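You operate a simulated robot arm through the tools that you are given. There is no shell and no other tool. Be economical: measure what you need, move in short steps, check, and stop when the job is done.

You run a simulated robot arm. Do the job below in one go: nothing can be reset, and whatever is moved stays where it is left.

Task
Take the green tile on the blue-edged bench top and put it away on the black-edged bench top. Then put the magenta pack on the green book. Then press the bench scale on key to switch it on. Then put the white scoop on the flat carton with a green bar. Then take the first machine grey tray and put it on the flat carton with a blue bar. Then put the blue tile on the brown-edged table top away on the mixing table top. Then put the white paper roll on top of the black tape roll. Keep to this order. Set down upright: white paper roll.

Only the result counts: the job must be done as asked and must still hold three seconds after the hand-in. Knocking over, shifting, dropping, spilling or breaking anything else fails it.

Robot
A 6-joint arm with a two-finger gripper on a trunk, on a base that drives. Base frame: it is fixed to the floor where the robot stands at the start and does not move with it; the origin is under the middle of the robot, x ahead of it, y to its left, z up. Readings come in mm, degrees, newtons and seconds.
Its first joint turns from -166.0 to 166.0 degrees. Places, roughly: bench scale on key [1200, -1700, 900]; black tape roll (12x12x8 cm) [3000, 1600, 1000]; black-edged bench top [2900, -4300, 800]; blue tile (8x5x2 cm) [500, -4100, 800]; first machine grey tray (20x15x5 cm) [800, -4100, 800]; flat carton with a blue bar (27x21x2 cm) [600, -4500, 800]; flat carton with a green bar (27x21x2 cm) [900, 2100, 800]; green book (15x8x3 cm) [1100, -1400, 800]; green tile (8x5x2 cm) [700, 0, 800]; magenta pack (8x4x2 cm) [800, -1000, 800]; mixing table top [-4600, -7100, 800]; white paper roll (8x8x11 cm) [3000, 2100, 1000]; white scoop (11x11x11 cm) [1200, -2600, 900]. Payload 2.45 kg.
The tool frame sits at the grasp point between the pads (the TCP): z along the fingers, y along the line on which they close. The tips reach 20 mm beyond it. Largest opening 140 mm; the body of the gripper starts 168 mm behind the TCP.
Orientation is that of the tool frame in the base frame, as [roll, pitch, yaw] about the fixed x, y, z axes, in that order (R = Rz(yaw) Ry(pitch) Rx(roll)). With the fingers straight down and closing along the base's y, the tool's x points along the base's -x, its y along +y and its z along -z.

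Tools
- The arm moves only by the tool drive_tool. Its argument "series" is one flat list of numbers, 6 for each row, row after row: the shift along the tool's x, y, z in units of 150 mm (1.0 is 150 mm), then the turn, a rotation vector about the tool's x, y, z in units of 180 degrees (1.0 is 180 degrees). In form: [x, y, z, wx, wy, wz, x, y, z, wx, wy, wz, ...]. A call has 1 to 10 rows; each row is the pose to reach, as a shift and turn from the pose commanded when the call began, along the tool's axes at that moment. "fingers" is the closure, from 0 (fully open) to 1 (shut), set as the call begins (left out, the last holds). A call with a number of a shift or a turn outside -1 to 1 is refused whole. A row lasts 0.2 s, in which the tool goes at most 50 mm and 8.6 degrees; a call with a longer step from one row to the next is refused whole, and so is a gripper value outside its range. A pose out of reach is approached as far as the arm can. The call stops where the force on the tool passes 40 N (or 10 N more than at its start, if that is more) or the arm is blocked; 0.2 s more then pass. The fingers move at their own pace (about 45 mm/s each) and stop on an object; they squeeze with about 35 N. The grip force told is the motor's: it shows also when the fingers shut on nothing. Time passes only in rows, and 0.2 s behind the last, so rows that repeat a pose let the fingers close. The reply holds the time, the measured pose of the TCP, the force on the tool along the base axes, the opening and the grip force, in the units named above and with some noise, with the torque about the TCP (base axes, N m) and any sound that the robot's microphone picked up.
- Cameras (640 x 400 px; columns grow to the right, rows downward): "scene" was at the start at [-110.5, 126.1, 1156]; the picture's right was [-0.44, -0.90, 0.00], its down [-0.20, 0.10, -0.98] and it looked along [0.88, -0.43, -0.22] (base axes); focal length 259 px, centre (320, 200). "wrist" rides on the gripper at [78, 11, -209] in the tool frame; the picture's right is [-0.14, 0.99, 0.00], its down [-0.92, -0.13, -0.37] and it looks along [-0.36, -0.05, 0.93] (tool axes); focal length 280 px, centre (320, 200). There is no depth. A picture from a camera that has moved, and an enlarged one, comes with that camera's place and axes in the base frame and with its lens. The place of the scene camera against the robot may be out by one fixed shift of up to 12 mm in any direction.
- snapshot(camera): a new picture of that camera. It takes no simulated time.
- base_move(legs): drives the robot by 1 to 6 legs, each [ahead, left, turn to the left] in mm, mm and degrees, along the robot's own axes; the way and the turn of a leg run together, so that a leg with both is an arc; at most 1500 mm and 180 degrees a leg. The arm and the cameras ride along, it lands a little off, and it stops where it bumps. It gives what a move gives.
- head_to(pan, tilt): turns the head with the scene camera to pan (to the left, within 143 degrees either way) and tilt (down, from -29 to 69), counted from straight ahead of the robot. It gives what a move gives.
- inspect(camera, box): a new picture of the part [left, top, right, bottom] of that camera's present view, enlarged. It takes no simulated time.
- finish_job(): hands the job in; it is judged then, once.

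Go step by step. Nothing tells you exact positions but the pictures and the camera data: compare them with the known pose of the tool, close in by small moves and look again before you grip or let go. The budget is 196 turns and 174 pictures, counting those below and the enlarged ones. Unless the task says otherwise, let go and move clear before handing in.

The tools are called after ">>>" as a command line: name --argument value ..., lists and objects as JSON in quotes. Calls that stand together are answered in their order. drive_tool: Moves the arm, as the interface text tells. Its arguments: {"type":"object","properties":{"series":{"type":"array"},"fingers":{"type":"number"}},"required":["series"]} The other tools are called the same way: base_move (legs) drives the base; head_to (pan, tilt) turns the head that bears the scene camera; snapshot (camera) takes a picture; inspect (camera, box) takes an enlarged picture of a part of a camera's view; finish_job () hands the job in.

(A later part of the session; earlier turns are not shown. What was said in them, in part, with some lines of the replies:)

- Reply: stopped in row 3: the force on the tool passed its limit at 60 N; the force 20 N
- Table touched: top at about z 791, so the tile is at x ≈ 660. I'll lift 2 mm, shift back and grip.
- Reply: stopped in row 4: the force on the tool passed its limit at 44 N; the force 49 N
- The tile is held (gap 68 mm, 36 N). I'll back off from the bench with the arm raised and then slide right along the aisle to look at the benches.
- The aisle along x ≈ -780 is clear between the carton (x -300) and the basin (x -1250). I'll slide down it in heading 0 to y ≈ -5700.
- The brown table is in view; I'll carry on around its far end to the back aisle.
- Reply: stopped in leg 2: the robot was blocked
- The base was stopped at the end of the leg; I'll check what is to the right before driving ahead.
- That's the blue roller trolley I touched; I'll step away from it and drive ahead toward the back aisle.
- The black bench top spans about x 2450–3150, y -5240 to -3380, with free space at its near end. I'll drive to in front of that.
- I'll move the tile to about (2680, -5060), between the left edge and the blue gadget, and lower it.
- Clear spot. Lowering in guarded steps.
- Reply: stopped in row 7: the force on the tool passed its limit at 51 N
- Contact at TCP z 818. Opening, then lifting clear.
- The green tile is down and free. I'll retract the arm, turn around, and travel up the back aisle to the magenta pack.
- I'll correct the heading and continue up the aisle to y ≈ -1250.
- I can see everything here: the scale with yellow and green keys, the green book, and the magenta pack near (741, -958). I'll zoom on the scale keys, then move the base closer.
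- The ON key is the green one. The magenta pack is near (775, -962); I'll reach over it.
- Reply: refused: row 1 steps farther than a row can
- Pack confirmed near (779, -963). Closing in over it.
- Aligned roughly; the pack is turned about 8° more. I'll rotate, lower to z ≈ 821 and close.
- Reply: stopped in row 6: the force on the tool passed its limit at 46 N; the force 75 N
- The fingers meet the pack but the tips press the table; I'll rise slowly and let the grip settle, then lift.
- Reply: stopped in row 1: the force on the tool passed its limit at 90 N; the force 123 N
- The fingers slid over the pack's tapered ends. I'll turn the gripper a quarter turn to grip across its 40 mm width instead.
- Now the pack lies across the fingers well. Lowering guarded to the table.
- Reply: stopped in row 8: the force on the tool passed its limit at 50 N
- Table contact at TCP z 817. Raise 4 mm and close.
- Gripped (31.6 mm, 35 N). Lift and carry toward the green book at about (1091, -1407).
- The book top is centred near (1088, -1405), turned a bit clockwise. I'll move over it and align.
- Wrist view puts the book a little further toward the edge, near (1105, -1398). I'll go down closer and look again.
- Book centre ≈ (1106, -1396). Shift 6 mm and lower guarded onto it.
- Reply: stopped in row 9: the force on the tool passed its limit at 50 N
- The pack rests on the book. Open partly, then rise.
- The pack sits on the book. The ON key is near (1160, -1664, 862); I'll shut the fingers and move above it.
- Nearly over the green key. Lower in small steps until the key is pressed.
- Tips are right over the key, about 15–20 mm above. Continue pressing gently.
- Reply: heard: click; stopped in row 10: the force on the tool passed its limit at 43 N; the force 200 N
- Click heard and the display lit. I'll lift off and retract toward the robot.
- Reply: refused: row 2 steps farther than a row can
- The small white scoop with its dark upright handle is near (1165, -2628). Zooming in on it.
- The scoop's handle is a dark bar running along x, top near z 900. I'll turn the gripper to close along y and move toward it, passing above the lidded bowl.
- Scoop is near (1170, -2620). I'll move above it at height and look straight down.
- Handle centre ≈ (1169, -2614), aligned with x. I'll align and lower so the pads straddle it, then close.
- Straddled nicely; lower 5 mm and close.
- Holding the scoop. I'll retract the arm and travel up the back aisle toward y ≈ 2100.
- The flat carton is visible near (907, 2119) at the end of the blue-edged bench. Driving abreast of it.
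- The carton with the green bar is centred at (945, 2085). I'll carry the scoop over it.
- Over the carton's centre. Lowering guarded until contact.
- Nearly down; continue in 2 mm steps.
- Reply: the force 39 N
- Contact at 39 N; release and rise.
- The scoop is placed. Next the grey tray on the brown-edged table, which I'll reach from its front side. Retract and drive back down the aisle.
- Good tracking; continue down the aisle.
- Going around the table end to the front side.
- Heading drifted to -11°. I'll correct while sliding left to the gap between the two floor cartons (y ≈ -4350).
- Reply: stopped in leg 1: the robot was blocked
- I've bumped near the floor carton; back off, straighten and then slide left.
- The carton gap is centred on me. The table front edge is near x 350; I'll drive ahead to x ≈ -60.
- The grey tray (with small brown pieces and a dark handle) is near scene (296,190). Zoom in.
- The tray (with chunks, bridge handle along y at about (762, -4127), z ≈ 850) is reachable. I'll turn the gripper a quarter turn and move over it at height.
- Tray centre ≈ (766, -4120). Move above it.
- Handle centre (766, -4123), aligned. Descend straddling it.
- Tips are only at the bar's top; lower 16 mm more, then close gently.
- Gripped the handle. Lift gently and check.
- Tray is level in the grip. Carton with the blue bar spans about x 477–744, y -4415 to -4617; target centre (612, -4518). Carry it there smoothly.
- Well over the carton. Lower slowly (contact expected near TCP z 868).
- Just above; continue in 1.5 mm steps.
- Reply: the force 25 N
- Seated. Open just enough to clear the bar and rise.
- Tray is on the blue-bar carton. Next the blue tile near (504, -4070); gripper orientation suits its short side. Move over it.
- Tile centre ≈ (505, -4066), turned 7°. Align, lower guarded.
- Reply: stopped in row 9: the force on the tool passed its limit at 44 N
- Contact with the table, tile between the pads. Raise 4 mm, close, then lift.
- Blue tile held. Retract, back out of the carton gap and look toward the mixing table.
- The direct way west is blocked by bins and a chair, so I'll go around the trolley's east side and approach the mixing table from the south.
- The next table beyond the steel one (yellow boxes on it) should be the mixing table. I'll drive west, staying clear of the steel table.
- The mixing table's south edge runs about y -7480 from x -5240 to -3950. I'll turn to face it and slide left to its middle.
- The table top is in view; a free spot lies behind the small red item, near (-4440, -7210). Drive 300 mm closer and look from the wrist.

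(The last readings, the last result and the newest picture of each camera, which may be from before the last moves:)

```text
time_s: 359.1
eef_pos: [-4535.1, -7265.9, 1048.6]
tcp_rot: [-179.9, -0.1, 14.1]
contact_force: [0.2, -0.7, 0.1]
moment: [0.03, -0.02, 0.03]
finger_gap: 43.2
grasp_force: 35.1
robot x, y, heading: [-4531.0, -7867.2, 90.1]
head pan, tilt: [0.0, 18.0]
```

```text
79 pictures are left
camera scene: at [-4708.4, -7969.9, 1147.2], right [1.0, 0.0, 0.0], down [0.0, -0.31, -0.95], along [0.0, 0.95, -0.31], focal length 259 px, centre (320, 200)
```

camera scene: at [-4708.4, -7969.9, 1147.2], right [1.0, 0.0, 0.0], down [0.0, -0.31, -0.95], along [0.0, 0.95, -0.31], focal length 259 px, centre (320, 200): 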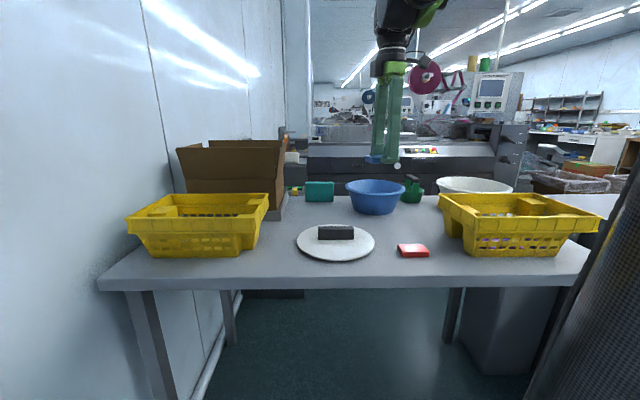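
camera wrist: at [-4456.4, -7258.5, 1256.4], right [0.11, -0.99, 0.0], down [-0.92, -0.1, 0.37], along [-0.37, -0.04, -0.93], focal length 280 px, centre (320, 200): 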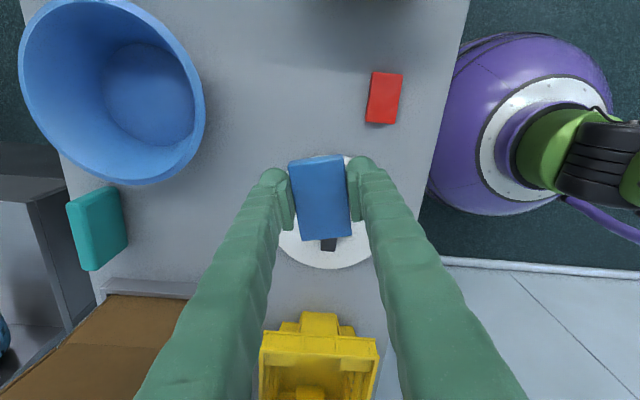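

The spot between the red item and blue bowl is clear. Shift to (-4440, -7225) and lower.

>>> drive_tool --series '[0.23, -0.04, 0, 0, 0, 0, 0.46, -0.08, 0, 0, 0, 0, 0.68, -0.112, 0.1, 0, 0, 0, 0.68, -0.112, 0.4, 0, 0, 0, 0.68, -0.112, 0.7, 0, 0, 0, 0.68, -0.112, 1, 0, 0, 0]'

>>> snapshot --camera "wrist"

```text
time_s: 360.5
eef_pos: [-4441.5, -7222.5, 896.7]
tcp_rot: [-179.8, -0.1, 14.1]
contact_force: [0.7, 0.8, -0.3]
moment: [0.03, 0.01, 0.02]
finger_gap: 43.4
grasp_force: 35.4
robot x, y, heading: [-4530.5, -7866.7, 90.2]
head pan, tilt: [0.0, 18.0]
```

```text
78 pictures are left
camera wrist: at [-4361.4, -7216.5, 1105.1], right [0.11, -0.99, 0.0], down [-0.92, -0.1, 0.37], along [-0.37, -0.04, -0.93], focal length 280 px, centre (320, 200)
```

wrist: 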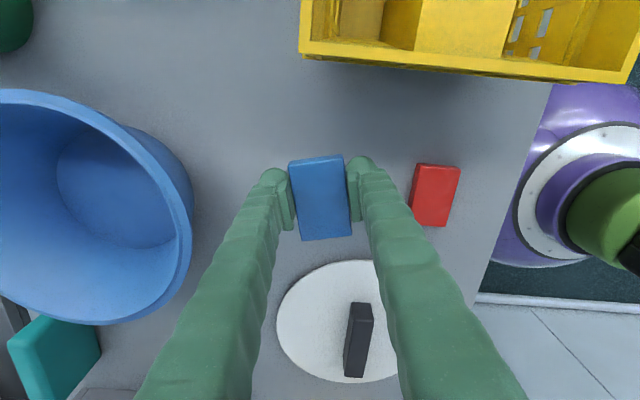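

Clear all around. Lower guarded.

>>> drive_tool --series '[0, 0, 0.2, 0, 0, 0, 0, 0, 0.38, 0, 0, 0, 0, 0, 0.44, 0, 0, 0, 0, 0, 0.47, 0, 0, 0, 0, 0, 0.49, 0, 0, 0, 0, 0, 0.505, 0, 0, 0, 0, 0, 0.52, 0, 0, 0, 0, 0, 0.535, 0, 0, 0, 0, 0, 0.55, 0, 0, 0, 0, 0, 0.565, 0, 0, 0]'

```text
time_s: 362.4
eef_pos: [-4442.0, -7226.4, 820.0]
tcp_rot: [-179.9, -0.1, 14.1]
contact_force: [-0.2, -5.0, 18.7]
moment: [-0.14, 0.12, 0.01]
finger_gap: 43.0
grasp_force: 34.9
robot x, y, heading: [-4530.5, -7864.5, 90.2]
head pan, tilt: [0.0, 18.0]
stopped in row 9: the force on the tool passed its limit at 48 N (the readings are from after the stop); the commanded pose is now the measured one
```

Contact. Release partly and lift.

>>> drive_tool --series '[0, 0, -0.01, 0, 0, 0, 0, 0, -0.02, 0, 0, 0, 0, 0, -0.03, 0, 0, 0, 0, 0, -0.15, 0, 0, 0, 0, 0, -0.4, 0, 0, 0, 0, 0, -0.7, 0, 0, 0, 0, 0, -1, 0, 0, 0]' --fingers 0.5

>>> snapshot --camera "wrist"

```text
time_s: 364.0
eef_pos: [-4439.0, -7223.4, 965.3]
tcp_rot: [-179.9, -0.1, 14.1]
contact_force: [0.2, -0.1, 0.5]
moment: [-0.01, 0.0, -0.04]
finger_gap: 70.0
grasp_force: 0.1
robot x, y, heading: [-4530.7, -7866.9, 89.9]
head pan, tilt: [0.0, 18.0]
```

```text
77 pictures are left
camera wrist: at [-4360.3, -7216.3, 1173.5], right [0.11, -0.99, 0.0], down [-0.92, -0.1, 0.37], along [-0.37, -0.04, -0.93], focal length 280 px, centre (320, 200)
```

wrist: 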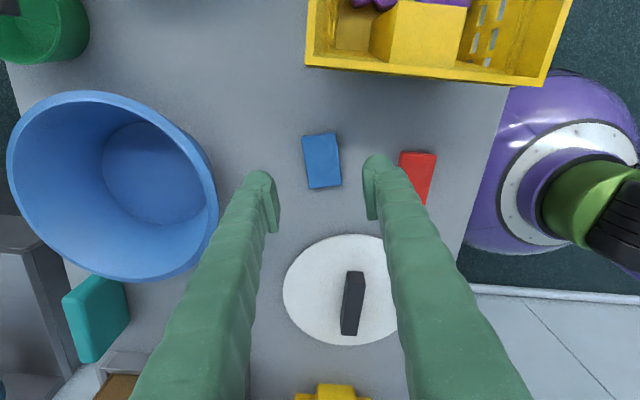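

The blue tile is on the mixing table. Last: the paper roll. Retract, back off and head back east.

>>> drive_tool --series '[0, 0.1, -0.2, 0, 0, 0, 0, 0.35, -0.4, 0, 0, 0, 0, 0.65, -0.5, 0, 0, 0, 0, 0.95, -0.5, 0, 0, 0]'

>>> base_move --legs '[[-270, 0, 0], [0, 0, -90], [1300, 0, 0]]'

```text
time_s: 365.0
eef_pos: [-4407.1, -7362.8, 1042.9]
tcp_rot: [-179.8, 0.0, 14.1]
contact_force: [0.9, 0.3, -0.7]
moment: [-0.04, 0.02, 0.03]
finger_gap: 70.0
grasp_force: 0.0
robot x, y, heading: [-4528.9, -7863.9, 90.4]
head pan, tilt: [0.0, 18.0]
```

```text
time_s: 376.9
eef_pos: [-2725.9, -8216.5, 1043.1]
tcp_rot: [-179.8, -0.1, -74.2]
contact_force: [-0.3, -0.3, -0.4]
moment: [0.0, 0.02, 0.02]
finger_gap: 69.9
grasp_force: 0.1
robot x, y, heading: [-3228.5, -8110.0, 2.0]
head pan, tilt: [0.0, 18.0]
```

>>> base_move --legs '[[1450, 0, -2], [1450, 0, 0]]'

```text
time_s: 390.9
eef_pos: [181.3, -8121.5, 1042.7]
tcp_rot: [-179.9, -0.1, -73.3]
contact_force: [-0.7, 0.4, -0.9]
moment: [0.02, 0.03, 0.01]
finger_gap: 69.9
grasp_force: 0.1
robot x, y, heading: [-324.7, -8023.2, 2.4]
head pan, tilt: [0.0, 18.0]
```

>>> base_move --legs '[[1050, 1000, -2.4], [1050, 1000, 0]]'

```text
time_s: 404.8
eef_pos: [2224.4, -6152.9, 1042.9]
tcp_rot: [-179.9, -0.2, -76.9]
contact_force: [0.7, -1.0, 0.2]
moment: [-0.03, 0.02, 0.0]
finger_gap: 70.1
grasp_force: 0.0
robot x, y, heading: [1728.4, -6021.0, -0.9]
head pan, tilt: [0.0, 18.0]
```

>>> base_move --legs '[[60, 1450, 0.9], [0, 1450, 0]]'

```text
time_s: 418.7
eef_pos: [2248.3, -3271.3, 1043.4]
tcp_rot: [-179.7, -0.2, -76.1]
contact_force: [0.3, 0.1, 0.4]
moment: [0.03, 0.0, 0.0]
finger_gap: 70.3
grasp_force: 0.1
robot x, y, heading: [1747.5, -3145.2, 0.1]
head pan, tilt: [0.0, 18.0]
```

>>> base_move --legs '[[50, 1450, 0], [0, 1450, 0]]'

>>> head_to --pan 40 --tilt 8

>>> snapshot --camera "scene"

```text
time_s: 432.7
eef_pos: [2373.1, -402.3, 1042.7]
tcp_rot: [-179.9, 0.0, -79.9]
contact_force: [-0.1, 0.0, 0.0]
moment: [-0.01, 0.01, 0.01]
finger_gap: 70.0
grasp_force: 0.2
robot x, y, heading: [1880.8, -247.0, -3.9]
head pan, tilt: [0.0, 18.0]
```

```text
time_s: 433.8
eef_pos: [2372.0, -402.6, 1043.4]
tcp_rot: [-179.8, -0.1, -80.0]
contact_force: [0.1, 0.1, 0.0]
moment: [0.0, 0.01, 0.02]
finger_gap: 70.1
grasp_force: 0.0
robot x, y, heading: [1881.4, -246.4, -3.9]
head pan, tilt: [40.0, 8.0]
```

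```text
76 pictures are left
camera scene: at [1773.4, -11.4, 1163.5], right [0.59, -0.81, 0.0], down [-0.11, -0.08, -0.99], along [0.8, 0.58, -0.14], focal length 259 px, centre (320, 200)
```

scene: 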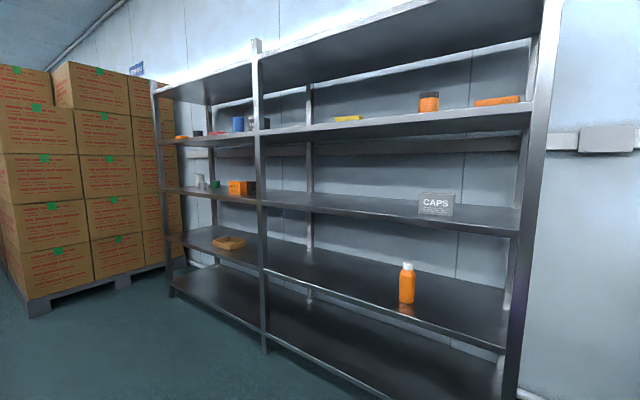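

The shelf is ahead: the white roll sits on the third level near y 2150, the black tape roll near y 1550. I'll drive abreast and look.

>>> base_move --legs '[[-20, 1450, 3.9], [0, 600, 0]]'

>>> head_to --pan 0 --tilt 10

>>> snapshot --camera "scene"

```text
time_s: 444.1
eef_pos: [2415.8, 1693.9, 1043.6]
tcp_rot: [-179.7, -0.1, -77.0]
contact_force: [0.7, -0.1, -0.3]
moment: [-0.03, -0.01, -0.01]
finger_gap: 69.7
grasp_force: 0.0
robot x, y, heading: [1920.4, 1824.8, -0.9]
head pan, tilt: [40.0, 8.0]
```

```text
time_s: 445.1
eef_pos: [2416.9, 1693.9, 1043.1]
tcp_rot: [-179.8, -0.1, -77.1]
contact_force: [0.0, -0.5, -0.6]
moment: [0.02, 0.02, -0.02]
finger_gap: 70.0
grasp_force: 0.0
robot x, y, heading: [1917.2, 1828.6, -1.0]
head pan, tilt: [0.0, 10.0]
```

```text
75 pictures are left
camera scene: at [1819.2, 1994.5, 1160.3], right [-0.02, -1.0, 0.0], down [-0.17, 0.0, -0.98], along [0.98, -0.02, -0.17], focal length 259 px, centre (320, 200)
```

scene: 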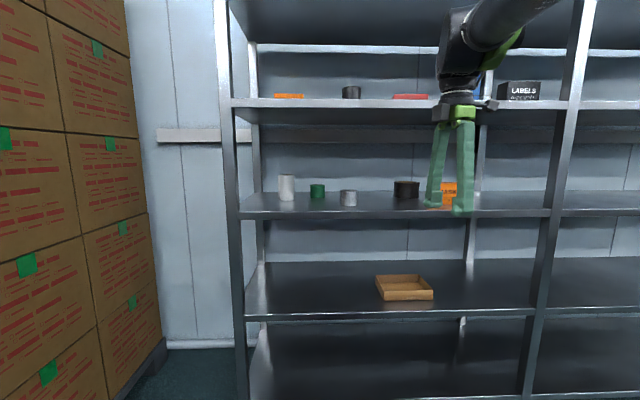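

White roll at left, black tape roll further right, with small items between. Zoom in.

>>> inspect --camera "scene" --box '[230, 80, 490, 240]'

```text
2.46 times, centred on (360, 160) of scene
camera zoom: at [1819.2, 1994.5, 1160.3], right [-0.02, -1.0, 0.0], down [-0.17, 0.0, -0.98], along [0.98, -0.02, -0.17], focal length 637 px, centre (222, 298)
```

zoom: 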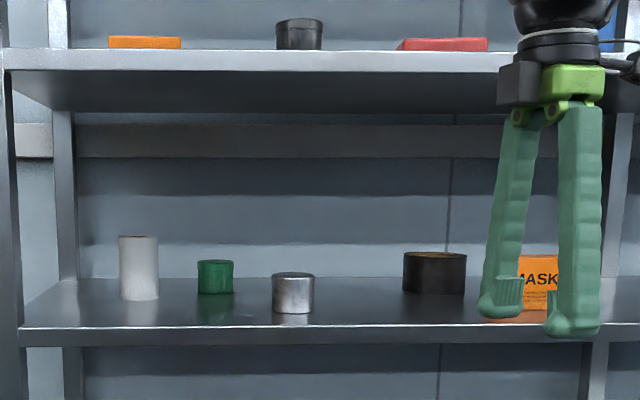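

Shelf surface is about z 968, front edge x ≈ 2690, upper shelf underside ≈ 1311. The tool must go in nearly horizontal. First I turn the gripper to close along y and move in front of the white roll.

>>> drive_tool --series '[-0.076, -0.086, 0, 0, 0, 0.047, -0.152, -0.172, 0, 0, 0, 0.094, -0.228, -0.258, 0, 0, 0, 0.141, -0.304, -0.344, 0, 0, 0, 0.188, -0.38, -0.43, 0, 0, 0, 0.235, -0.456, -0.516, 0, 0, 0, 0.282, -0.532, -0.602, 0, 0, 0, 0.329, -0.608, -0.688, 0, 0, 0, 0.376, -0.684, -0.774, 0, 0, 0, 0.423, -0.76, -0.86, 0, 0, 0, 0.47]' --fingers 0.2

>>> drive_tool --series '[-0.2, 0.17, 0, 0, 0, 0.03, -0.4, 0.34, 0, 0, 0, 0.06, -0.6, 0.51, 0, 0, 0, 0.09, -0.83, 0.71, 0, 0, 0, 0.102]'

>>> drive_tool --series '[0, 0.3, 0, 0, 0, 0, 0, 0.6, 0, 0, 0, 0, 0, 0.9, 0, 0, 0, 0, 0, 0.97, 0, 0, 0, 0]'

```text
time_s: 447.3
eef_pos: [2516.3, 1833.9, 1043.4]
tcp_rot: [-179.9, 0.3, -161.8]
contact_force: [0.5, -0.1, 0.2]
moment: [0.03, 0.01, -0.03]
finger_gap: 112.2
grasp_force: 0.0
robot x, y, heading: [1917.9, 1827.8, -1.3]
head pan, tilt: [0.0, 10.0]
```

```text
time_s: 448.3
eef_pos: [2600.7, 1972.9, 1042.2]
tcp_rot: [-179.9, 0.2, 179.9]
contact_force: [-0.4, 0.4, 0.6]
moment: [0.03, -0.07, -0.02]
finger_gap: 111.9
grasp_force: 0.1
robot x, y, heading: [1918.2, 1829.8, -1.0]
head pan, tilt: [0.0, 10.0]
```

```text
time_s: 449.3
eef_pos: [2603.9, 2116.1, 1041.6]
tcp_rot: [-179.9, 0.1, 179.9]
contact_force: [0.5, -0.5, 0.5]
moment: [-0.03, 0.03, -0.01]
finger_gap: 111.9
grasp_force: 0.0
robot x, y, heading: [1914.5, 1823.0, -1.2]
head pan, tilt: [0.0, 10.0]
```

Now pitch the tool up by 75° so it points into the shelf.

>>> drive_tool --series '[0, 0, 0, 0, -0.046, 0, 0, 0, 0, 0, -0.092, 0, 0, 0, 0, 0, -0.138, 0, 0, 0, 0, 0, -0.184, 0, 0, 0, 0, 0, -0.23, 0, 0, 0, 0, 0, -0.276, 0, 0, 0, 0, 0, -0.322, 0, 0, 0, 0, 0, -0.368, 0, 0, 0, 0, 0, -0.414, 0, 0, 0, 0, 0, -0.417, 0]'

>>> snapshot --camera "wrist"

>>> snapshot --camera "scene"

```text
time_s: 451.5
eef_pos: [2602.9, 2119.2, 1043.3]
tcp_rot: [-179.7, 75.4, -179.8]
contact_force: [-0.8, 0.7, -1.0]
moment: [0.02, 0.01, 0.03]
finger_gap: 112.1
grasp_force: 0.0
robot x, y, heading: [1915.0, 1822.5, -1.0]
head pan, tilt: [0.0, 10.0]
```

```text
73 pictures are left
camera wrist: at [2380.8, 2129.8, 1020.2], right [0.04, 0.99, 0.13], down [-0.12, -0.13, 0.98], along [0.99, -0.05, 0.12], focal length 280 px, centre (320, 200)
```

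wrist: 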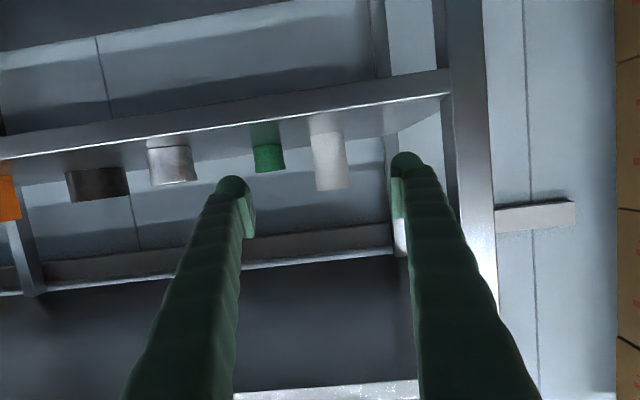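

```text
72 pictures are left
camera scene: at [1819.2, 1994.5, 1160.3], right [-0.02, -1.0, 0.0], down [-0.17, 0.0, -0.98], along [0.98, -0.02, -0.17], focal length 259 px, centre (320, 200)
```

scene: 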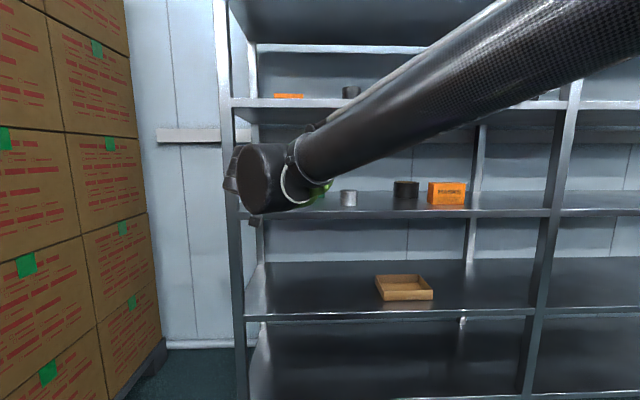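

The tool is nearly horizontal; the (upside-down) wrist view shows the roll at y ≈ 2130, x ≈ 2944. Advance 150 mm with an 11 mm sideways correction.

>>> drive_tool --series '[-0.063, 0.07, 0.242, 0, 0, 0, -0.126, 0.073, 0.484, 0, 0, 0, -0.189, 0.073, 0.726, 0, 0, 0, -0.252, 0.073, 0.968, 0, 0, 0, -0.252, 0.073, 0.968, 0, 0, 0]'

>>> snapshot --camera "wrist"

```text
time_s: 452.7
eef_pos: [2753.5, 2126.5, 1042.7]
tcp_rot: [-179.9, 75.3, -179.8]
contact_force: [0.5, 0.9, -0.3]
moment: [0.01, 0.0, 0.01]
finger_gap: 112.0
grasp_force: 0.1
robot x, y, heading: [1915.3, 1828.1, -1.1]
head pan, tilt: [0.0, 10.0]
```

```text
71 pictures are left
camera wrist: at [2532.3, 2137.6, 1018.6], right [0.04, 0.99, 0.13], down [-0.12, -0.13, 0.98], along [0.99, -0.05, 0.12], focal length 280 px, centre (320, 200)
```

wrist: 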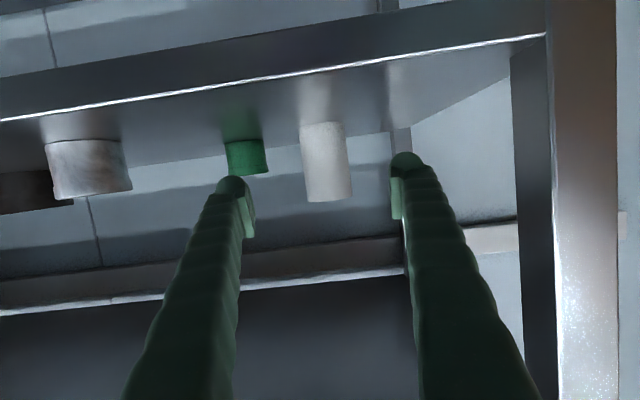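

Let me zoom for an accurate measure of the roll.

>>> inspect --camera "wrist" --box '[210, 80, 430, 240]'

```text
2.50 times, centred on (320, 160) of wrist
camera zoom: at [2532.3, 2137.6, 1018.6], right [0.04, 0.99, 0.13], down [-0.12, -0.13, 0.98], along [0.99, -0.05, 0.12], focal length 701 px, centre (320, 300)
```

zoom: 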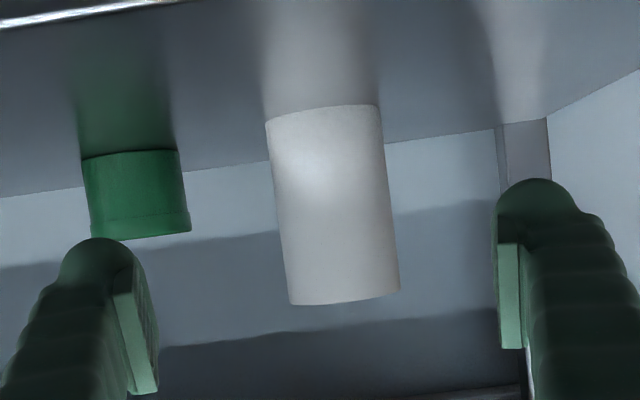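

Roll centre ≈ (2967, 2131), diameter about 71 mm, shelf z ≈ 960. Advance so the pads straddle it.

>>> drive_tool --series '[-0.063, 0.033, 0.242, 0, 0, 0, -0.126, 0.033, 0.484, 0, 0, 0, -0.189, 0.033, 0.726, 0, 0, 0, -0.235, 0.033, 0.9, 0, 0, 0, -0.235, 0.033, 0.9, 0, 0, 0]'

>>> snapshot --camera "wrist"

>>> snapshot --camera "scene"

```text
time_s: 453.9
eef_pos: [2892.5, 2131.6, 1039.8]
tcp_rot: [-179.8, 75.3, -179.8]
contact_force: [0.1, 0.7, -0.4]
moment: [0.03, 0.01, 0.0]
finger_gap: 112.0
grasp_force: 0.1
robot x, y, heading: [1919.1, 1826.4, -0.9]
head pan, tilt: [0.0, 10.0]
```

```text
69 pictures are left
camera wrist: at [2670.9, 2143.2, 1016.3], right [0.04, 0.99, 0.13], down [-0.12, -0.13, 0.98], along [0.99, -0.05, 0.12], focal length 280 px, centre (320, 200)
```

wrist: 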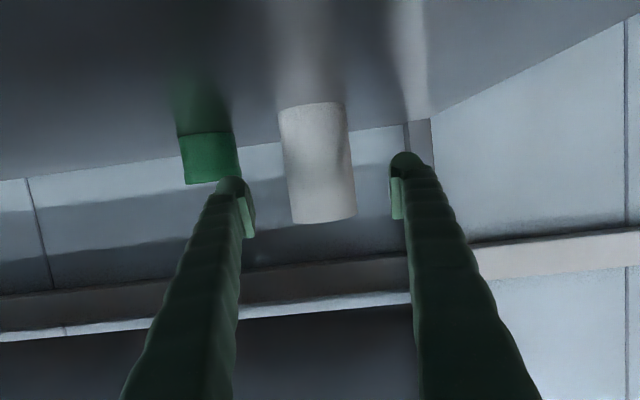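

```text
68 pictures are left
camera scene: at [1819.3, 1994.5, 1160.3], right [-0.02, -1.0, 0.0], down [-0.17, 0.0, -0.98], along [0.98, -0.02, -0.17], focal length 259 px, centre (320, 200)
```

scene: 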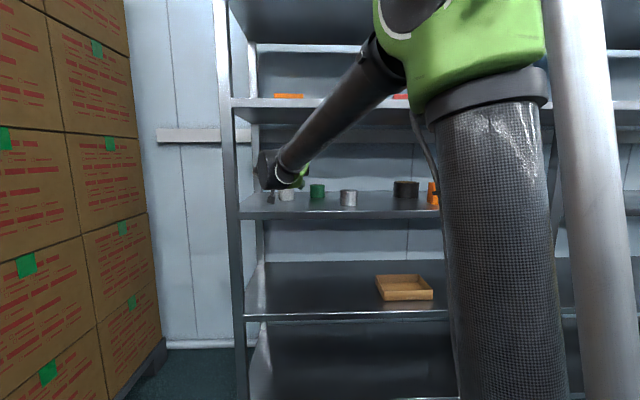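

Good alignment; advance the last 75 mm, then close.

>>> drive_tool --series '[-0.05, -0.01, 0.16, 0, 0, 0, -0.1, -0.01, 0.32, 0, 0, 0, -0.145, -0.01, 0.484, 0, 0, 0, -0.145, -0.01, 0.484, 0, 0, 0]'

>>> snapshot --camera "wrist"

```text
time_s: 454.9
eef_pos: [2966.6, 2132.0, 1043.1]
tcp_rot: [-179.8, 75.3, -179.8]
contact_force: [0.4, 0.6, 0.0]
moment: [-0.01, 0.01, -0.03]
finger_gap: 111.8
grasp_force: 0.0
robot x, y, heading: [1914.5, 1824.9, -1.1]
head pan, tilt: [0.0, 10.0]
```

```text
67 pictures are left
camera wrist: at [2746.1, 2142.8, 1019.3], right [0.04, 0.99, 0.13], down [-0.12, -0.13, 0.98], along [0.99, -0.05, 0.12], focal length 280 px, centre (320, 200)
```

wrist: 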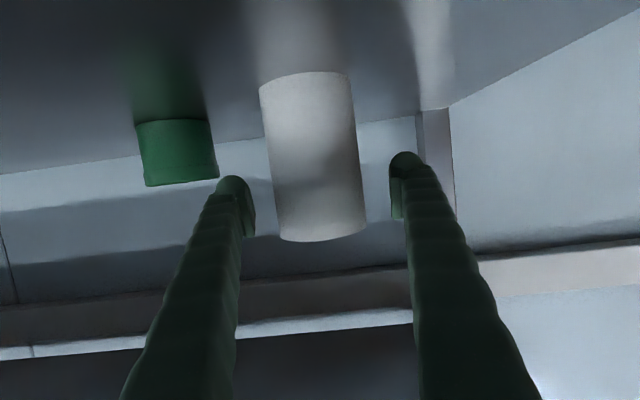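

Centred between the pads. Close the fingers.

>>> drive_tool --series '[0, 0, 0, 0, 0, 0, 0, 0, 0, 0, 0, 0, 0, 0, 0, 0, 0, 0, 0, 0, 0, 0, 0, 0, 0, 0, 0, 0, 0, 0, 0, 0, 0, 0, 0, 0]' --fingers 1

>>> snapshot --camera "wrist"

```text
time_s: 456.3
eef_pos: [2966.3, 2131.3, 1043.3]
tcp_rot: [-179.9, 75.2, -180.0]
contact_force: [0.1, 0.4, 0.9]
moment: [0.02, -0.05, -0.01]
finger_gap: 68.7
grasp_force: 35.2
robot x, y, heading: [1914.4, 1822.8, -1.0]
head pan, tilt: [0.0, 10.0]
```

```text
66 pictures are left
camera wrist: at [2746.1, 2142.7, 1019.4], right [0.04, 0.99, 0.13], down [-0.12, -0.13, 0.98], along [0.99, -0.05, 0.12], focal length 280 px, centre (320, 200)
```

wrist: 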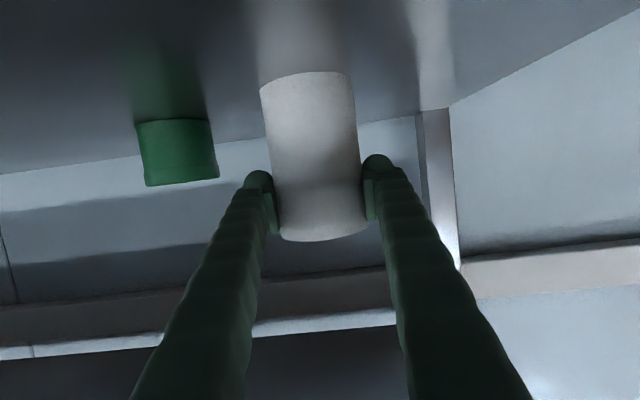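

Gripped (68.7 mm). Lift straight up 110 mm.

>>> drive_tool --series '[-0.1, 0, -0.026, 0, 0, 0, -0.25, 0, -0.065, 0, 0, 0, -0.4, 0, -0.104, 0, 0, 0, -0.55, 0, -0.143, 0, 0, 0, -0.71, 0, -0.185, 0, 0, 0, -0.71, 0, -0.185, 0, 0, 0]'

>>> snapshot --camera "wrist"

>>> snapshot --camera "scene"

```text
time_s: 457.7
eef_pos: [2966.2, 2133.5, 1156.0]
tcp_rot: [-179.8, 75.3, -179.8]
contact_force: [0.3, 0.3, -0.8]
moment: [-0.01, 0.0, -0.01]
finger_gap: 68.5
grasp_force: 35.2
robot x, y, heading: [1919.2, 1827.6, -1.1]
head pan, tilt: [0.0, 10.0]
```

```text
65 pictures are left
camera wrist: at [2745.3, 2144.2, 1132.0], right [0.04, 0.99, 0.13], down [-0.12, -0.13, 0.98], along [0.99, -0.05, 0.12], focal length 280 px, centre (320, 200)
```

wrist: 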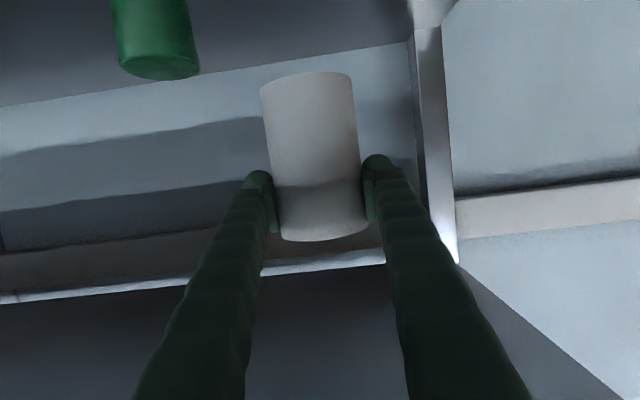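

```text
64 pictures are left
camera scene: at [1819.5, 1994.6, 1160.3], right [-0.02, -1.0, 0.0], down [-0.17, 0.0, -0.98], along [0.98, -0.02, -0.17], focal length 259 px, centre (320, 200)
```

scene: 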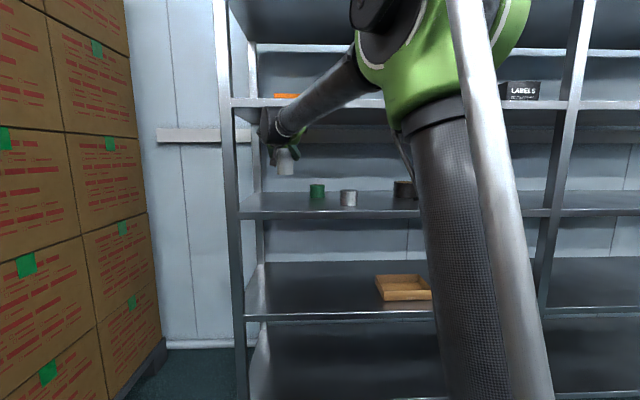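

Lifted cleanly. Move sideways toward the black tape roll.

>>> drive_tool --series '[0, -0.2, 0, 0, 0, 0, 0, -0.45, 0, 0, 0, 0, 0, -0.7, 0, 0, 0, 0, 0, -0.96, 0, 0, 0, 0]'

>>> drive_tool --series '[0, -0.2, 0, 0, 0, 0, 0, -0.45, 0, 0, 0, 0, 0, -0.7, 0, 0, 0, 0, 0, -0.96, 0, 0, 0, 0]'

>>> drive_tool --series '[0, -0.2, 0, 0, 0, 0, 0, -0.45, 0, 0, 0, 0, 0, -0.7, 0, 0, 0, 0, 0, -0.96, 0, 0, 0, 0]'

>>> snapshot --camera "wrist"

>>> snapshot --camera "scene"

```text
time_s: 458.7
eef_pos: [2967.2, 1991.0, 1156.4]
tcp_rot: [-179.9, 75.4, -179.8]
contact_force: [0.7, -0.2, -0.8]
moment: [-0.01, 0.01, -0.07]
finger_gap: 68.6
grasp_force: 35.2
robot x, y, heading: [1916.8, 1824.0, -1.1]
head pan, tilt: [0.0, 10.0]
```

```text
time_s: 459.7
eef_pos: [2967.4, 1845.2, 1153.9]
tcp_rot: [-179.8, 75.3, -179.8]
contact_force: [0.0, 1.2, -0.5]
moment: [0.01, 0.0, -0.03]
finger_gap: 68.4
grasp_force: 35.4
robot x, y, heading: [1915.2, 1823.6, -1.0]
head pan, tilt: [0.0, 10.0]
```

```text
time_s: 460.7
eef_pos: [2966.8, 1699.9, 1155.0]
tcp_rot: [-179.7, 75.2, -179.7]
contact_force: [0.3, 0.8, -0.9]
moment: [0.03, 0.0, -0.03]
finger_gap: 68.7
grasp_force: 34.5
robot x, y, heading: [1915.8, 1825.8, -1.0]
head pan, tilt: [0.0, 10.0]
```

```text
63 pictures are left
camera wrist: at [2744.3, 1710.1, 1132.3], right [0.04, 0.99, 0.13], down [-0.12, -0.13, 0.98], along [0.99, -0.05, 0.12], focal length 280 px, centre (320, 200)
```

wrist: 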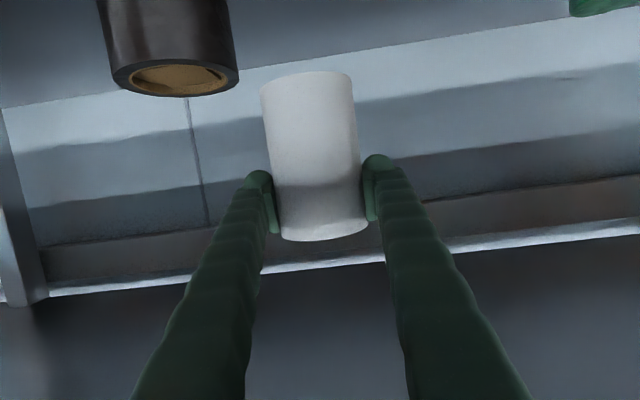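

```text
62 pictures are left
camera scene: at [1819.3, 1994.5, 1160.3], right [-0.02, -1.0, 0.0], down [-0.17, 0.0, -0.98], along [0.98, -0.02, -0.17], focal length 259 px, centre (320, 200)
```

scene: 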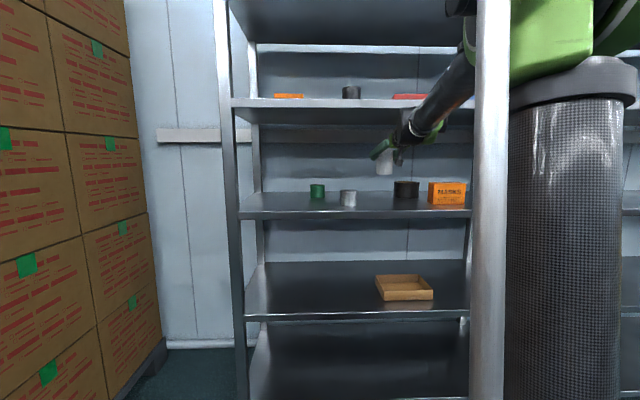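

The black roll appears lower right of the held roll. Zoom for accurate measurement.

>>> inspect --camera "wrist" --box '[80, 0, 280, 120]'

>>> inspect --camera "scene" --box '[320, 120, 480, 220]'

```text
3.20 times, centred on (180, 60) of wrist
camera zoom: at [2744.3, 1710.1, 1132.3], right [0.04, 0.99, 0.13], down [-0.12, -0.13, 0.98], along [0.99, -0.05, 0.12], focal length 897 px, centre (768, 648)
```

zoom: 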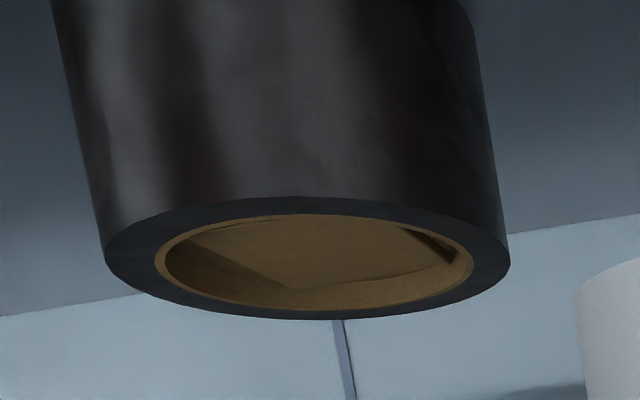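

```text
4.00 times, centred on (400, 170) of scene
camera zoom: at [1819.3, 1994.5, 1160.3], right [-0.02, -1.0, 0.0], down [-0.17, 0.0, -0.98], along [0.98, -0.02, -0.17], focal length 1036 px, centre (0, 320)
```

zoom: 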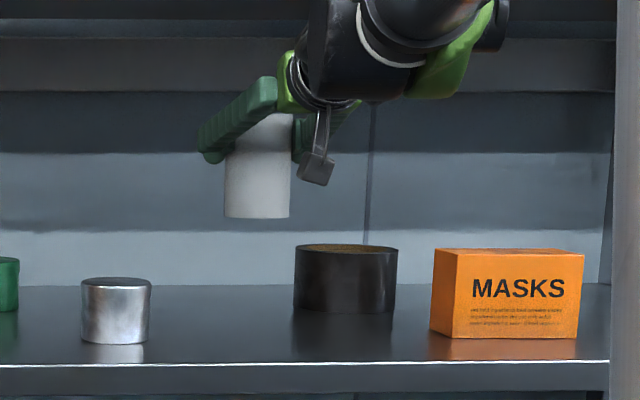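

Black roll centre estimated near (3013, 1578), top z ≈ 1035. Move over it at the present height and check again.

>>> drive_tool --series '[0, -0.2, 0, 0, 0, 0, -0.02, -0.4, 0.07, 0, 0, 0, -0.04, -0.6, 0.14, 0, 0, 0, -0.06, -0.75, 0.22, 0, 0, 0, -0.077, -0.813, 0.297, 0, 0, 0, -0.077, -0.813, 0.297, 0, 0, 0]'

>>> snapshot --camera "wrist"

>>> inspect --camera "scene" --box '[320, 120, 480, 220]'

```text
time_s: 462.1
eef_pos: [3011.5, 1579.1, 1154.7]
tcp_rot: [-179.9, 75.3, -179.8]
contact_force: [0.0, -0.2, -1.6]
moment: [0.01, 0.03, -0.02]
finger_gap: 68.5
grasp_force: 34.4
robot x, y, heading: [1919.3, 1825.1, -1.0]
head pan, tilt: [0.0, 10.0]
```

```text
59 pictures are left
camera wrist: at [2790.9, 1589.6, 1131.6], right [0.04, 0.99, 0.13], down [-0.12, -0.13, 0.98], along [0.99, -0.05, 0.12], focal length 280 px, centre (320, 200)
```

wrist: 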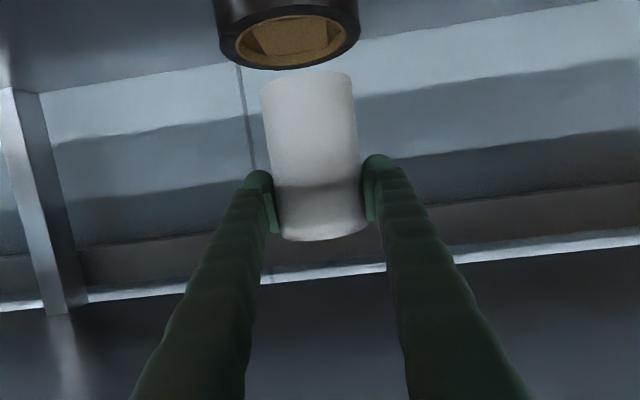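

```text
4.00 times, centred on (400, 170) of scene
camera zoom: at [1819.5, 1994.4, 1160.3], right [-0.02, -1.0, 0.0], down [-0.17, 0.0, -0.98], along [0.98, -0.02, -0.17], focal length 1036 px, centre (0, 320)
```

zoom: 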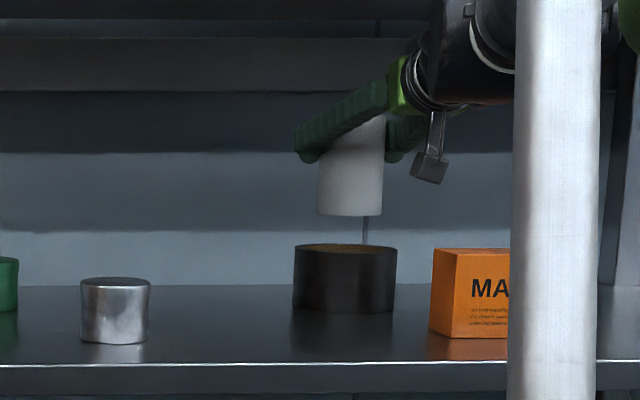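

Nearly above it. I want a close look at the tape roll's core before lowering, since the opening matters.

>>> inspect --camera "wrist" --box '[200, 0, 380, 110]'

```text
3.56 times, centred on (290, 55) of wrist
camera zoom: at [2790.9, 1589.6, 1131.6], right [0.04, 0.99, 0.13], down [-0.12, -0.13, 0.98], along [0.99, -0.05, 0.12], focal length 997 px, centre (427, 716)
```

zoom: 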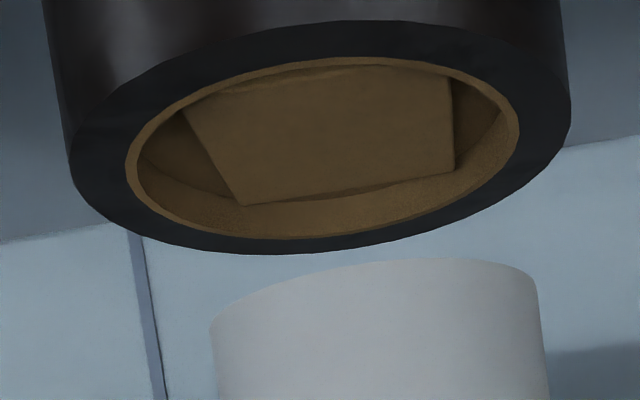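

The core holds a recessed square block; the roll (≈68 mm) should sit centred in it. Best estimate of the centre is (3025, 1572) with the roll axis about 5 mm short of the TCP, so I shift to (3030, 1572) and lower to just above the rim.

>>> drive_tool --series '[-0.03, -0.047, 0.116, 0, 0, 0, 0.03, -0.047, 0.131, 0, 0, 0, 0.09, -0.047, 0.147, 0, 0, 0, 0.125, -0.047, 0.156, 0, 0, 0, 0.125, -0.047, 0.156, 0, 0, 0]'

>>> snapshot --camera "wrist"

>>> inspect --camera "wrist" --box '[200, 0, 420, 130]'

>>> inspect --camera "scene" --box '[370, 140, 450, 210]'

```text
time_s: 463.3
eef_pos: [3031.7, 1572.3, 1130.6]
tcp_rot: [-179.9, 75.2, -179.9]
contact_force: [-0.9, -0.1, -1.6]
moment: [0.02, 0.0, -0.01]
finger_gap: 68.7
grasp_force: 34.8
robot x, y, heading: [1913.8, 1824.7, -0.8]
head pan, tilt: [0.0, 10.0]
```

```text
56 pictures are left
camera wrist: at [2810.4, 1583.3, 1108.1], right [0.04, 0.99, 0.13], down [-0.12, -0.13, 0.98], along [0.99, -0.05, 0.12], focal length 280 px, centre (320, 200)
```

wrist: 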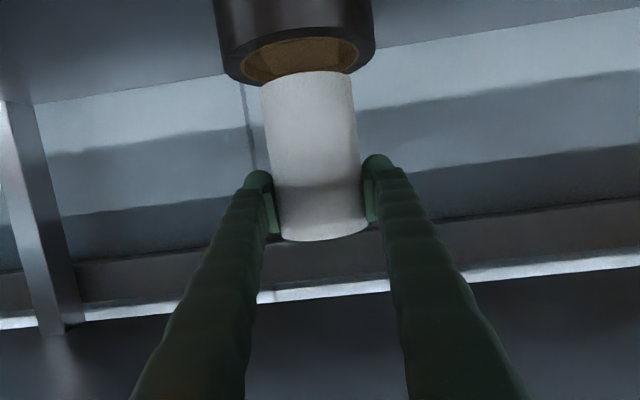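

```text
2.91 times, centred on (310, 65) of wrist
camera zoom: at [2810.4, 1583.3, 1108.1], right [0.04, 0.99, 0.13], down [-0.12, -0.13, 0.98], along [0.99, -0.05, 0.12], focal length 816 px, centre (349, 593)
```

zoom: 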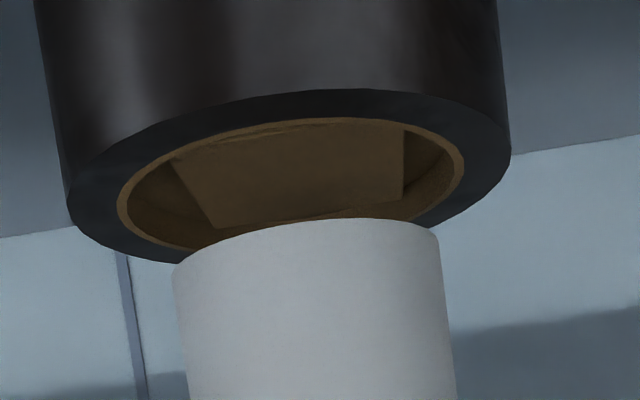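

```text
5.71 times, centred on (410, 175) of scene
camera zoom: at [1819.5, 1994.4, 1160.3], right [-0.02, -1.0, 0.0], down [-0.17, 0.0, -0.98], along [0.98, -0.02, -0.17], focal length 1480 px, centre (-194, 343)
```

zoom: 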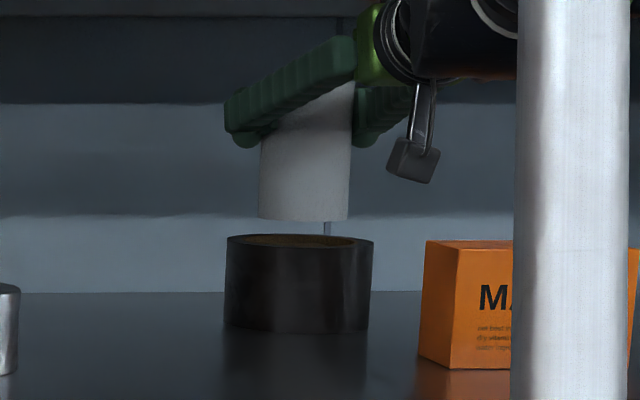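

Alignment looks good in both views (white ≈ (3026, 1573), black ≈ (3028, 1572)). Lower slowly.

>>> drive_tool --series '[0.03, 0, 0.021, 0, 0, 0, 0.062, 0, 0.03, 0, 0, 0, 0.081, 0, 0.035, 0, 0, 0, 0.094, 0, 0.038, 0, 0, 0, 0.107, 0, 0.042, 0, 0, 0, 0.12, 0, 0.045, 0, 0, 0, 0.132, 0, 0.049, 0, 0, 0]'

>>> inspect --camera "wrist" --box '[200, 0, 420, 130]'

>>> inspect --camera "scene" --box '[370, 140, 450, 210]'

```text
time_s: 464.9
eef_pos: [3031.7, 1572.3, 1112.5]
tcp_rot: [-179.8, 75.4, -180.0]
contact_force: [5.2, -1.6, 34.3]
moment: [0.29, -0.42, -0.07]
finger_gap: 68.5
grasp_force: 35.4
robot x, y, heading: [1914.2, 1823.8, -0.9]
head pan, tilt: [0.0, 10.0]
```

```text
2.91 times, centred on (310, 65) of wrist
camera zoom: at [2810.6, 1583.1, 1088.6], right [0.04, 0.99, 0.13], down [-0.13, -0.13, 0.98], along [0.99, -0.05, 0.12], focal length 816 px, centre (349, 593)
```

zoom: 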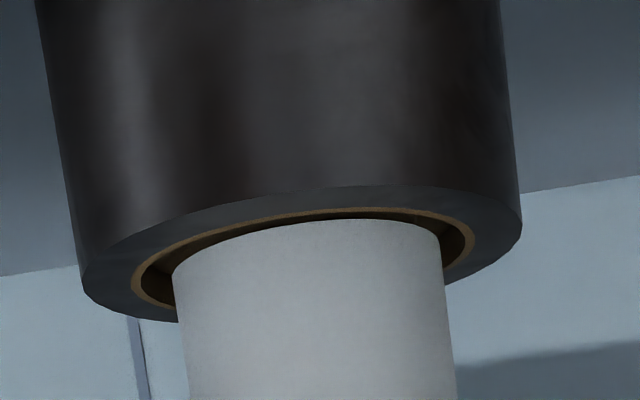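

```text
5.71 times, centred on (410, 175) of scene
camera zoom: at [1818.1, 1994.6, 1160.1], right [-0.02, -1.0, 0.0], down [-0.17, 0.0, -0.98], along [0.98, -0.02, -0.17], focal length 1480 px, centre (-194, 343)
```

zoom: 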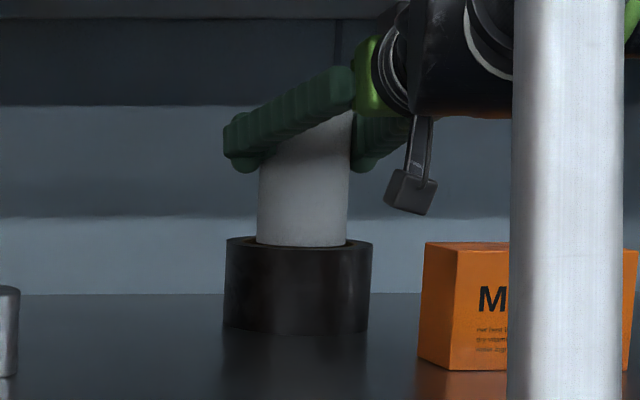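

The roll sits inside the core ring, evenly centred, with 34 N of contact. Ease off 1 mm, open, and withdraw straight back.

>>> drive_tool --series '[-0.006, 0, -0.002, 0, 0, 0, -0.006, 0, -0.002, 0, 0, 0, -0.006, 0, -0.002, 0, 0, 0, -0.006, 0, -0.002, 0, 0, 0, -0.006, 0, -0.002, 0, 0, 0]' --fingers 0.22

>>> inspect --camera "wrist" --box '[180, 0, 460, 260]'

>>> inspect --camera "scene" --box '[370, 140, 450, 210]'

```text
time_s: 466.1
eef_pos: [3032.6, 1573.0, 1110.9]
tcp_rot: [-179.8, 75.3, -179.9]
contact_force: [-0.5, 0.4, -1.0]
moment: [-0.01, -0.03, 0.01]
finger_gap: 109.3
grasp_force: 0.1
robot x, y, heading: [1914.9, 1827.5, -1.3]
head pan, tilt: [0.0, 10.0]
```

```text
1.54 times, centred on (320, 130) of wrist
camera zoom: at [2812.0, 1583.1, 1087.5], right [0.04, 0.99, 0.13], down [-0.12, -0.13, 0.98], along [0.99, -0.05, 0.12], focal length 431 px, centre (320, 308)
```

zoom: 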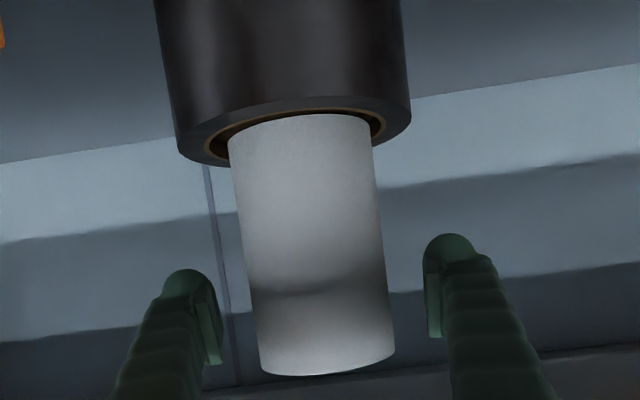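

```text
5.71 times, centred on (410, 175) of scene
camera zoom: at [1819.4, 1994.4, 1160.3], right [-0.02, -1.0, 0.0], down [-0.17, 0.0, -0.98], along [0.98, -0.02, -0.17], focal length 1480 px, centre (-194, 343)
```

zoom: 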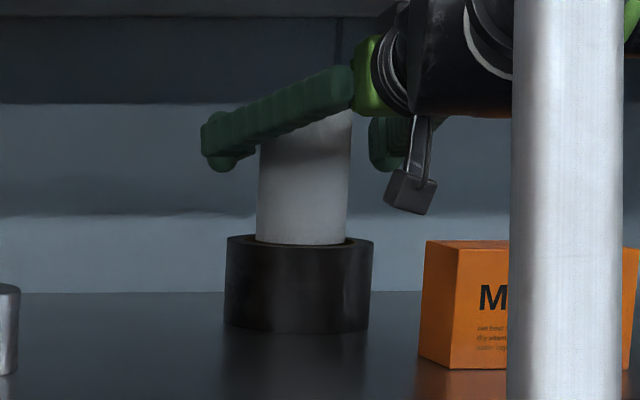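

The roll stands steady. Withdraw the fingers straight back.

>>> drive_tool --series '[0.05, 0, -0.19, 0, 0, 0, 0.1, 0, -0.39, 0, 0, 0, 0.15, 0, -0.58, 0, 0, 0, 0.2, 0, -0.77, 0, 0, 0, 0.252, 0, -0.968, 0, 0, 0]'

>>> drive_tool --series '[0.063, 0, -0.242, 0, 0, 0, 0.126, 0, -0.484, 0, 0, 0, 0.189, 0, -0.726, 0, 0, 0, 0.252, 0, -0.968, 0, 0, 0]'

>>> drive_tool --series '[0.063, 0, -0.242, 0, 0, 0, 0.126, 0, -0.484, 0, 0, 0, 0.189, 0, -0.726, 0, 0, 0]'

>>> snapshot --camera "wrist"

>>> inspect --camera "scene" --box '[330, 120, 490, 220]'

```text
time_s: 467.3
eef_pos: [2883.2, 1571.1, 1112.2]
tcp_rot: [-179.9, 75.2, -179.9]
contact_force: [1.0, -0.4, -0.2]
moment: [0.01, -0.04, 0.01]
finger_gap: 109.2
grasp_force: 0.0
robot x, y, heading: [1916.6, 1825.1, -1.0]
head pan, tilt: [0.0, 10.0]
```

```text
time_s: 468.3
eef_pos: [2730.6, 1571.4, 1110.5]
tcp_rot: [-179.9, 75.4, -179.9]
contact_force: [-0.4, 0.0, -0.8]
moment: [0.02, 0.02, 0.02]
finger_gap: 109.3
grasp_force: 0.1
robot x, y, heading: [1919.9, 1826.1, -0.9]
head pan, tilt: [0.0, 10.0]
```

```text
time_s: 469.3
eef_pos: [2656.3, 1549.0, 1123.2]
tcp_rot: [-179.8, 75.3, -179.7]
contact_force: [-0.7, -0.1, 0.0]
moment: [-0.01, 0.01, -0.02]
finger_gap: 109.5
grasp_force: 0.0
robot x, y, heading: [1917.5, 1824.8, -1.1]
head pan, tilt: [0.0, 10.0]
stopped in row 3: the arm was blocked; the commanded pose is now the measured one
```

```text
49 pictures are left
camera wrist: at [2435.0, 1559.5, 1099.5], right [0.03, 0.99, 0.13], down [-0.12, -0.13, 0.98], along [0.99, -0.05, 0.12], focal length 280 px, centre (320, 200)
```

wrist: 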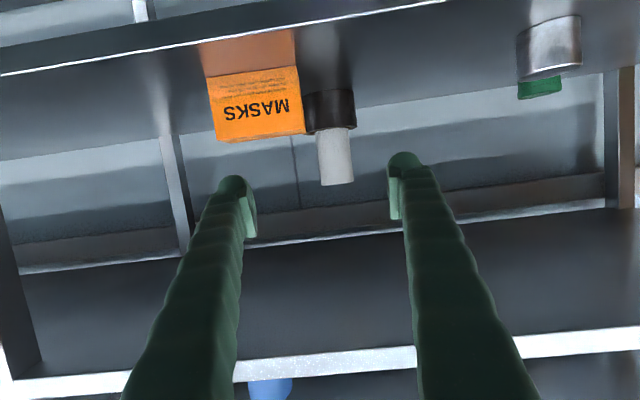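

```text
4.00 times, centred on (410, 170) of scene
camera zoom: at [1817.2, 2013.9, 1163.7], right [0.19, -0.98, 0.0], down [-0.13, -0.03, -0.99], along [0.97, 0.19, -0.14], focal length 1036 px, centre (-40, 320)
```

zoom: 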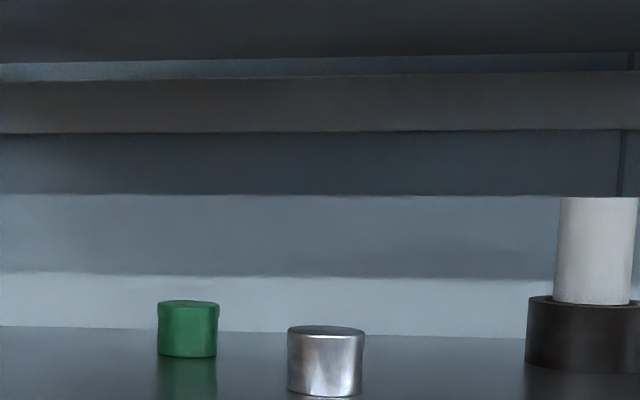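

The roll stands upright on the tape roll; the arm just met the head while folding. I'll back the base away to be clear and check once more.

>>> base_move --legs '[[-200, 0, 0]]'

>>> snapshot --camera "wrist"

>>> snapshot --camera "scene"

```text
time_s: 470.9
eef_pos: [2454.5, 1551.2, 1123.7]
tcp_rot: [-179.8, 75.3, -179.8]
contact_force: [0.3, -0.7, 0.5]
moment: [-0.02, 0.01, 0.02]
finger_gap: 109.2
grasp_force: 0.0
robot x, y, heading: [1716.7, 1825.6, -1.0]
head pan, tilt: [0.0, 10.0]
```

```text
47 pictures are left
camera wrist: at [2233.6, 1562.7, 1099.5], right [0.03, 0.99, 0.13], down [-0.12, -0.13, 0.98], along [0.99, -0.05, 0.12], focal length 280 px, centre (320, 200)
```

wrist: 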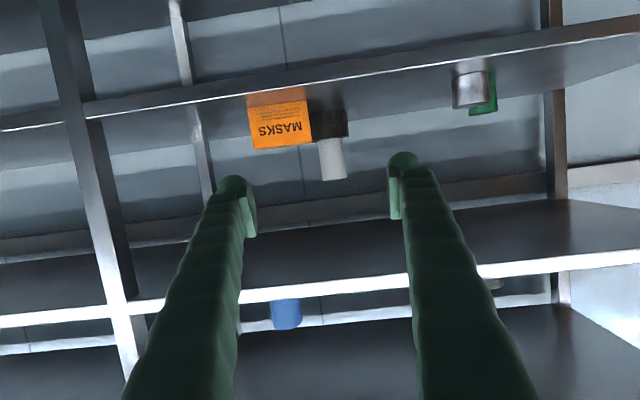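

```text
46 pictures are left
camera scene: at [1616.1, 2017.5, 1162.7], right [0.2, -0.98, 0.0], down [-0.15, -0.03, -0.99], along [0.97, 0.19, -0.15], focal length 259 px, centre (320, 200)
```

scene: 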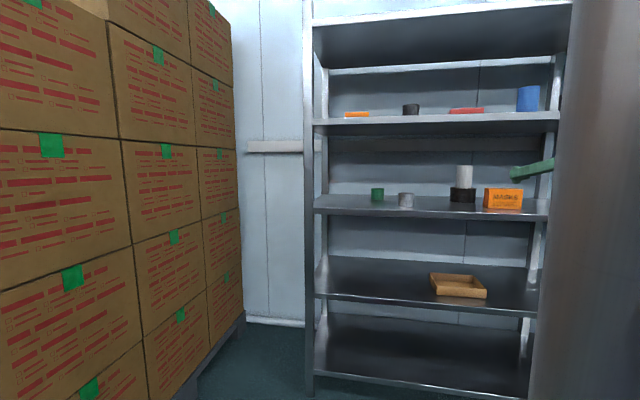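

The white roll stands upright on the black tape roll, and the robot is clear. All steps are done in order, so I'm handing in.

>>> finish_job

```text
The job is handed in.
```

I did all seven steps in the order you gave, and each placement looked right when I checked it on camera. The white paper roll is upright on the black tape roll, and the scale clicked and its display lit.

The base was stopped twice while driving, at or very near the blue roller trolley and later a floor carton. I saw no sign that either had moved, but I didn't measure their positions before and after.
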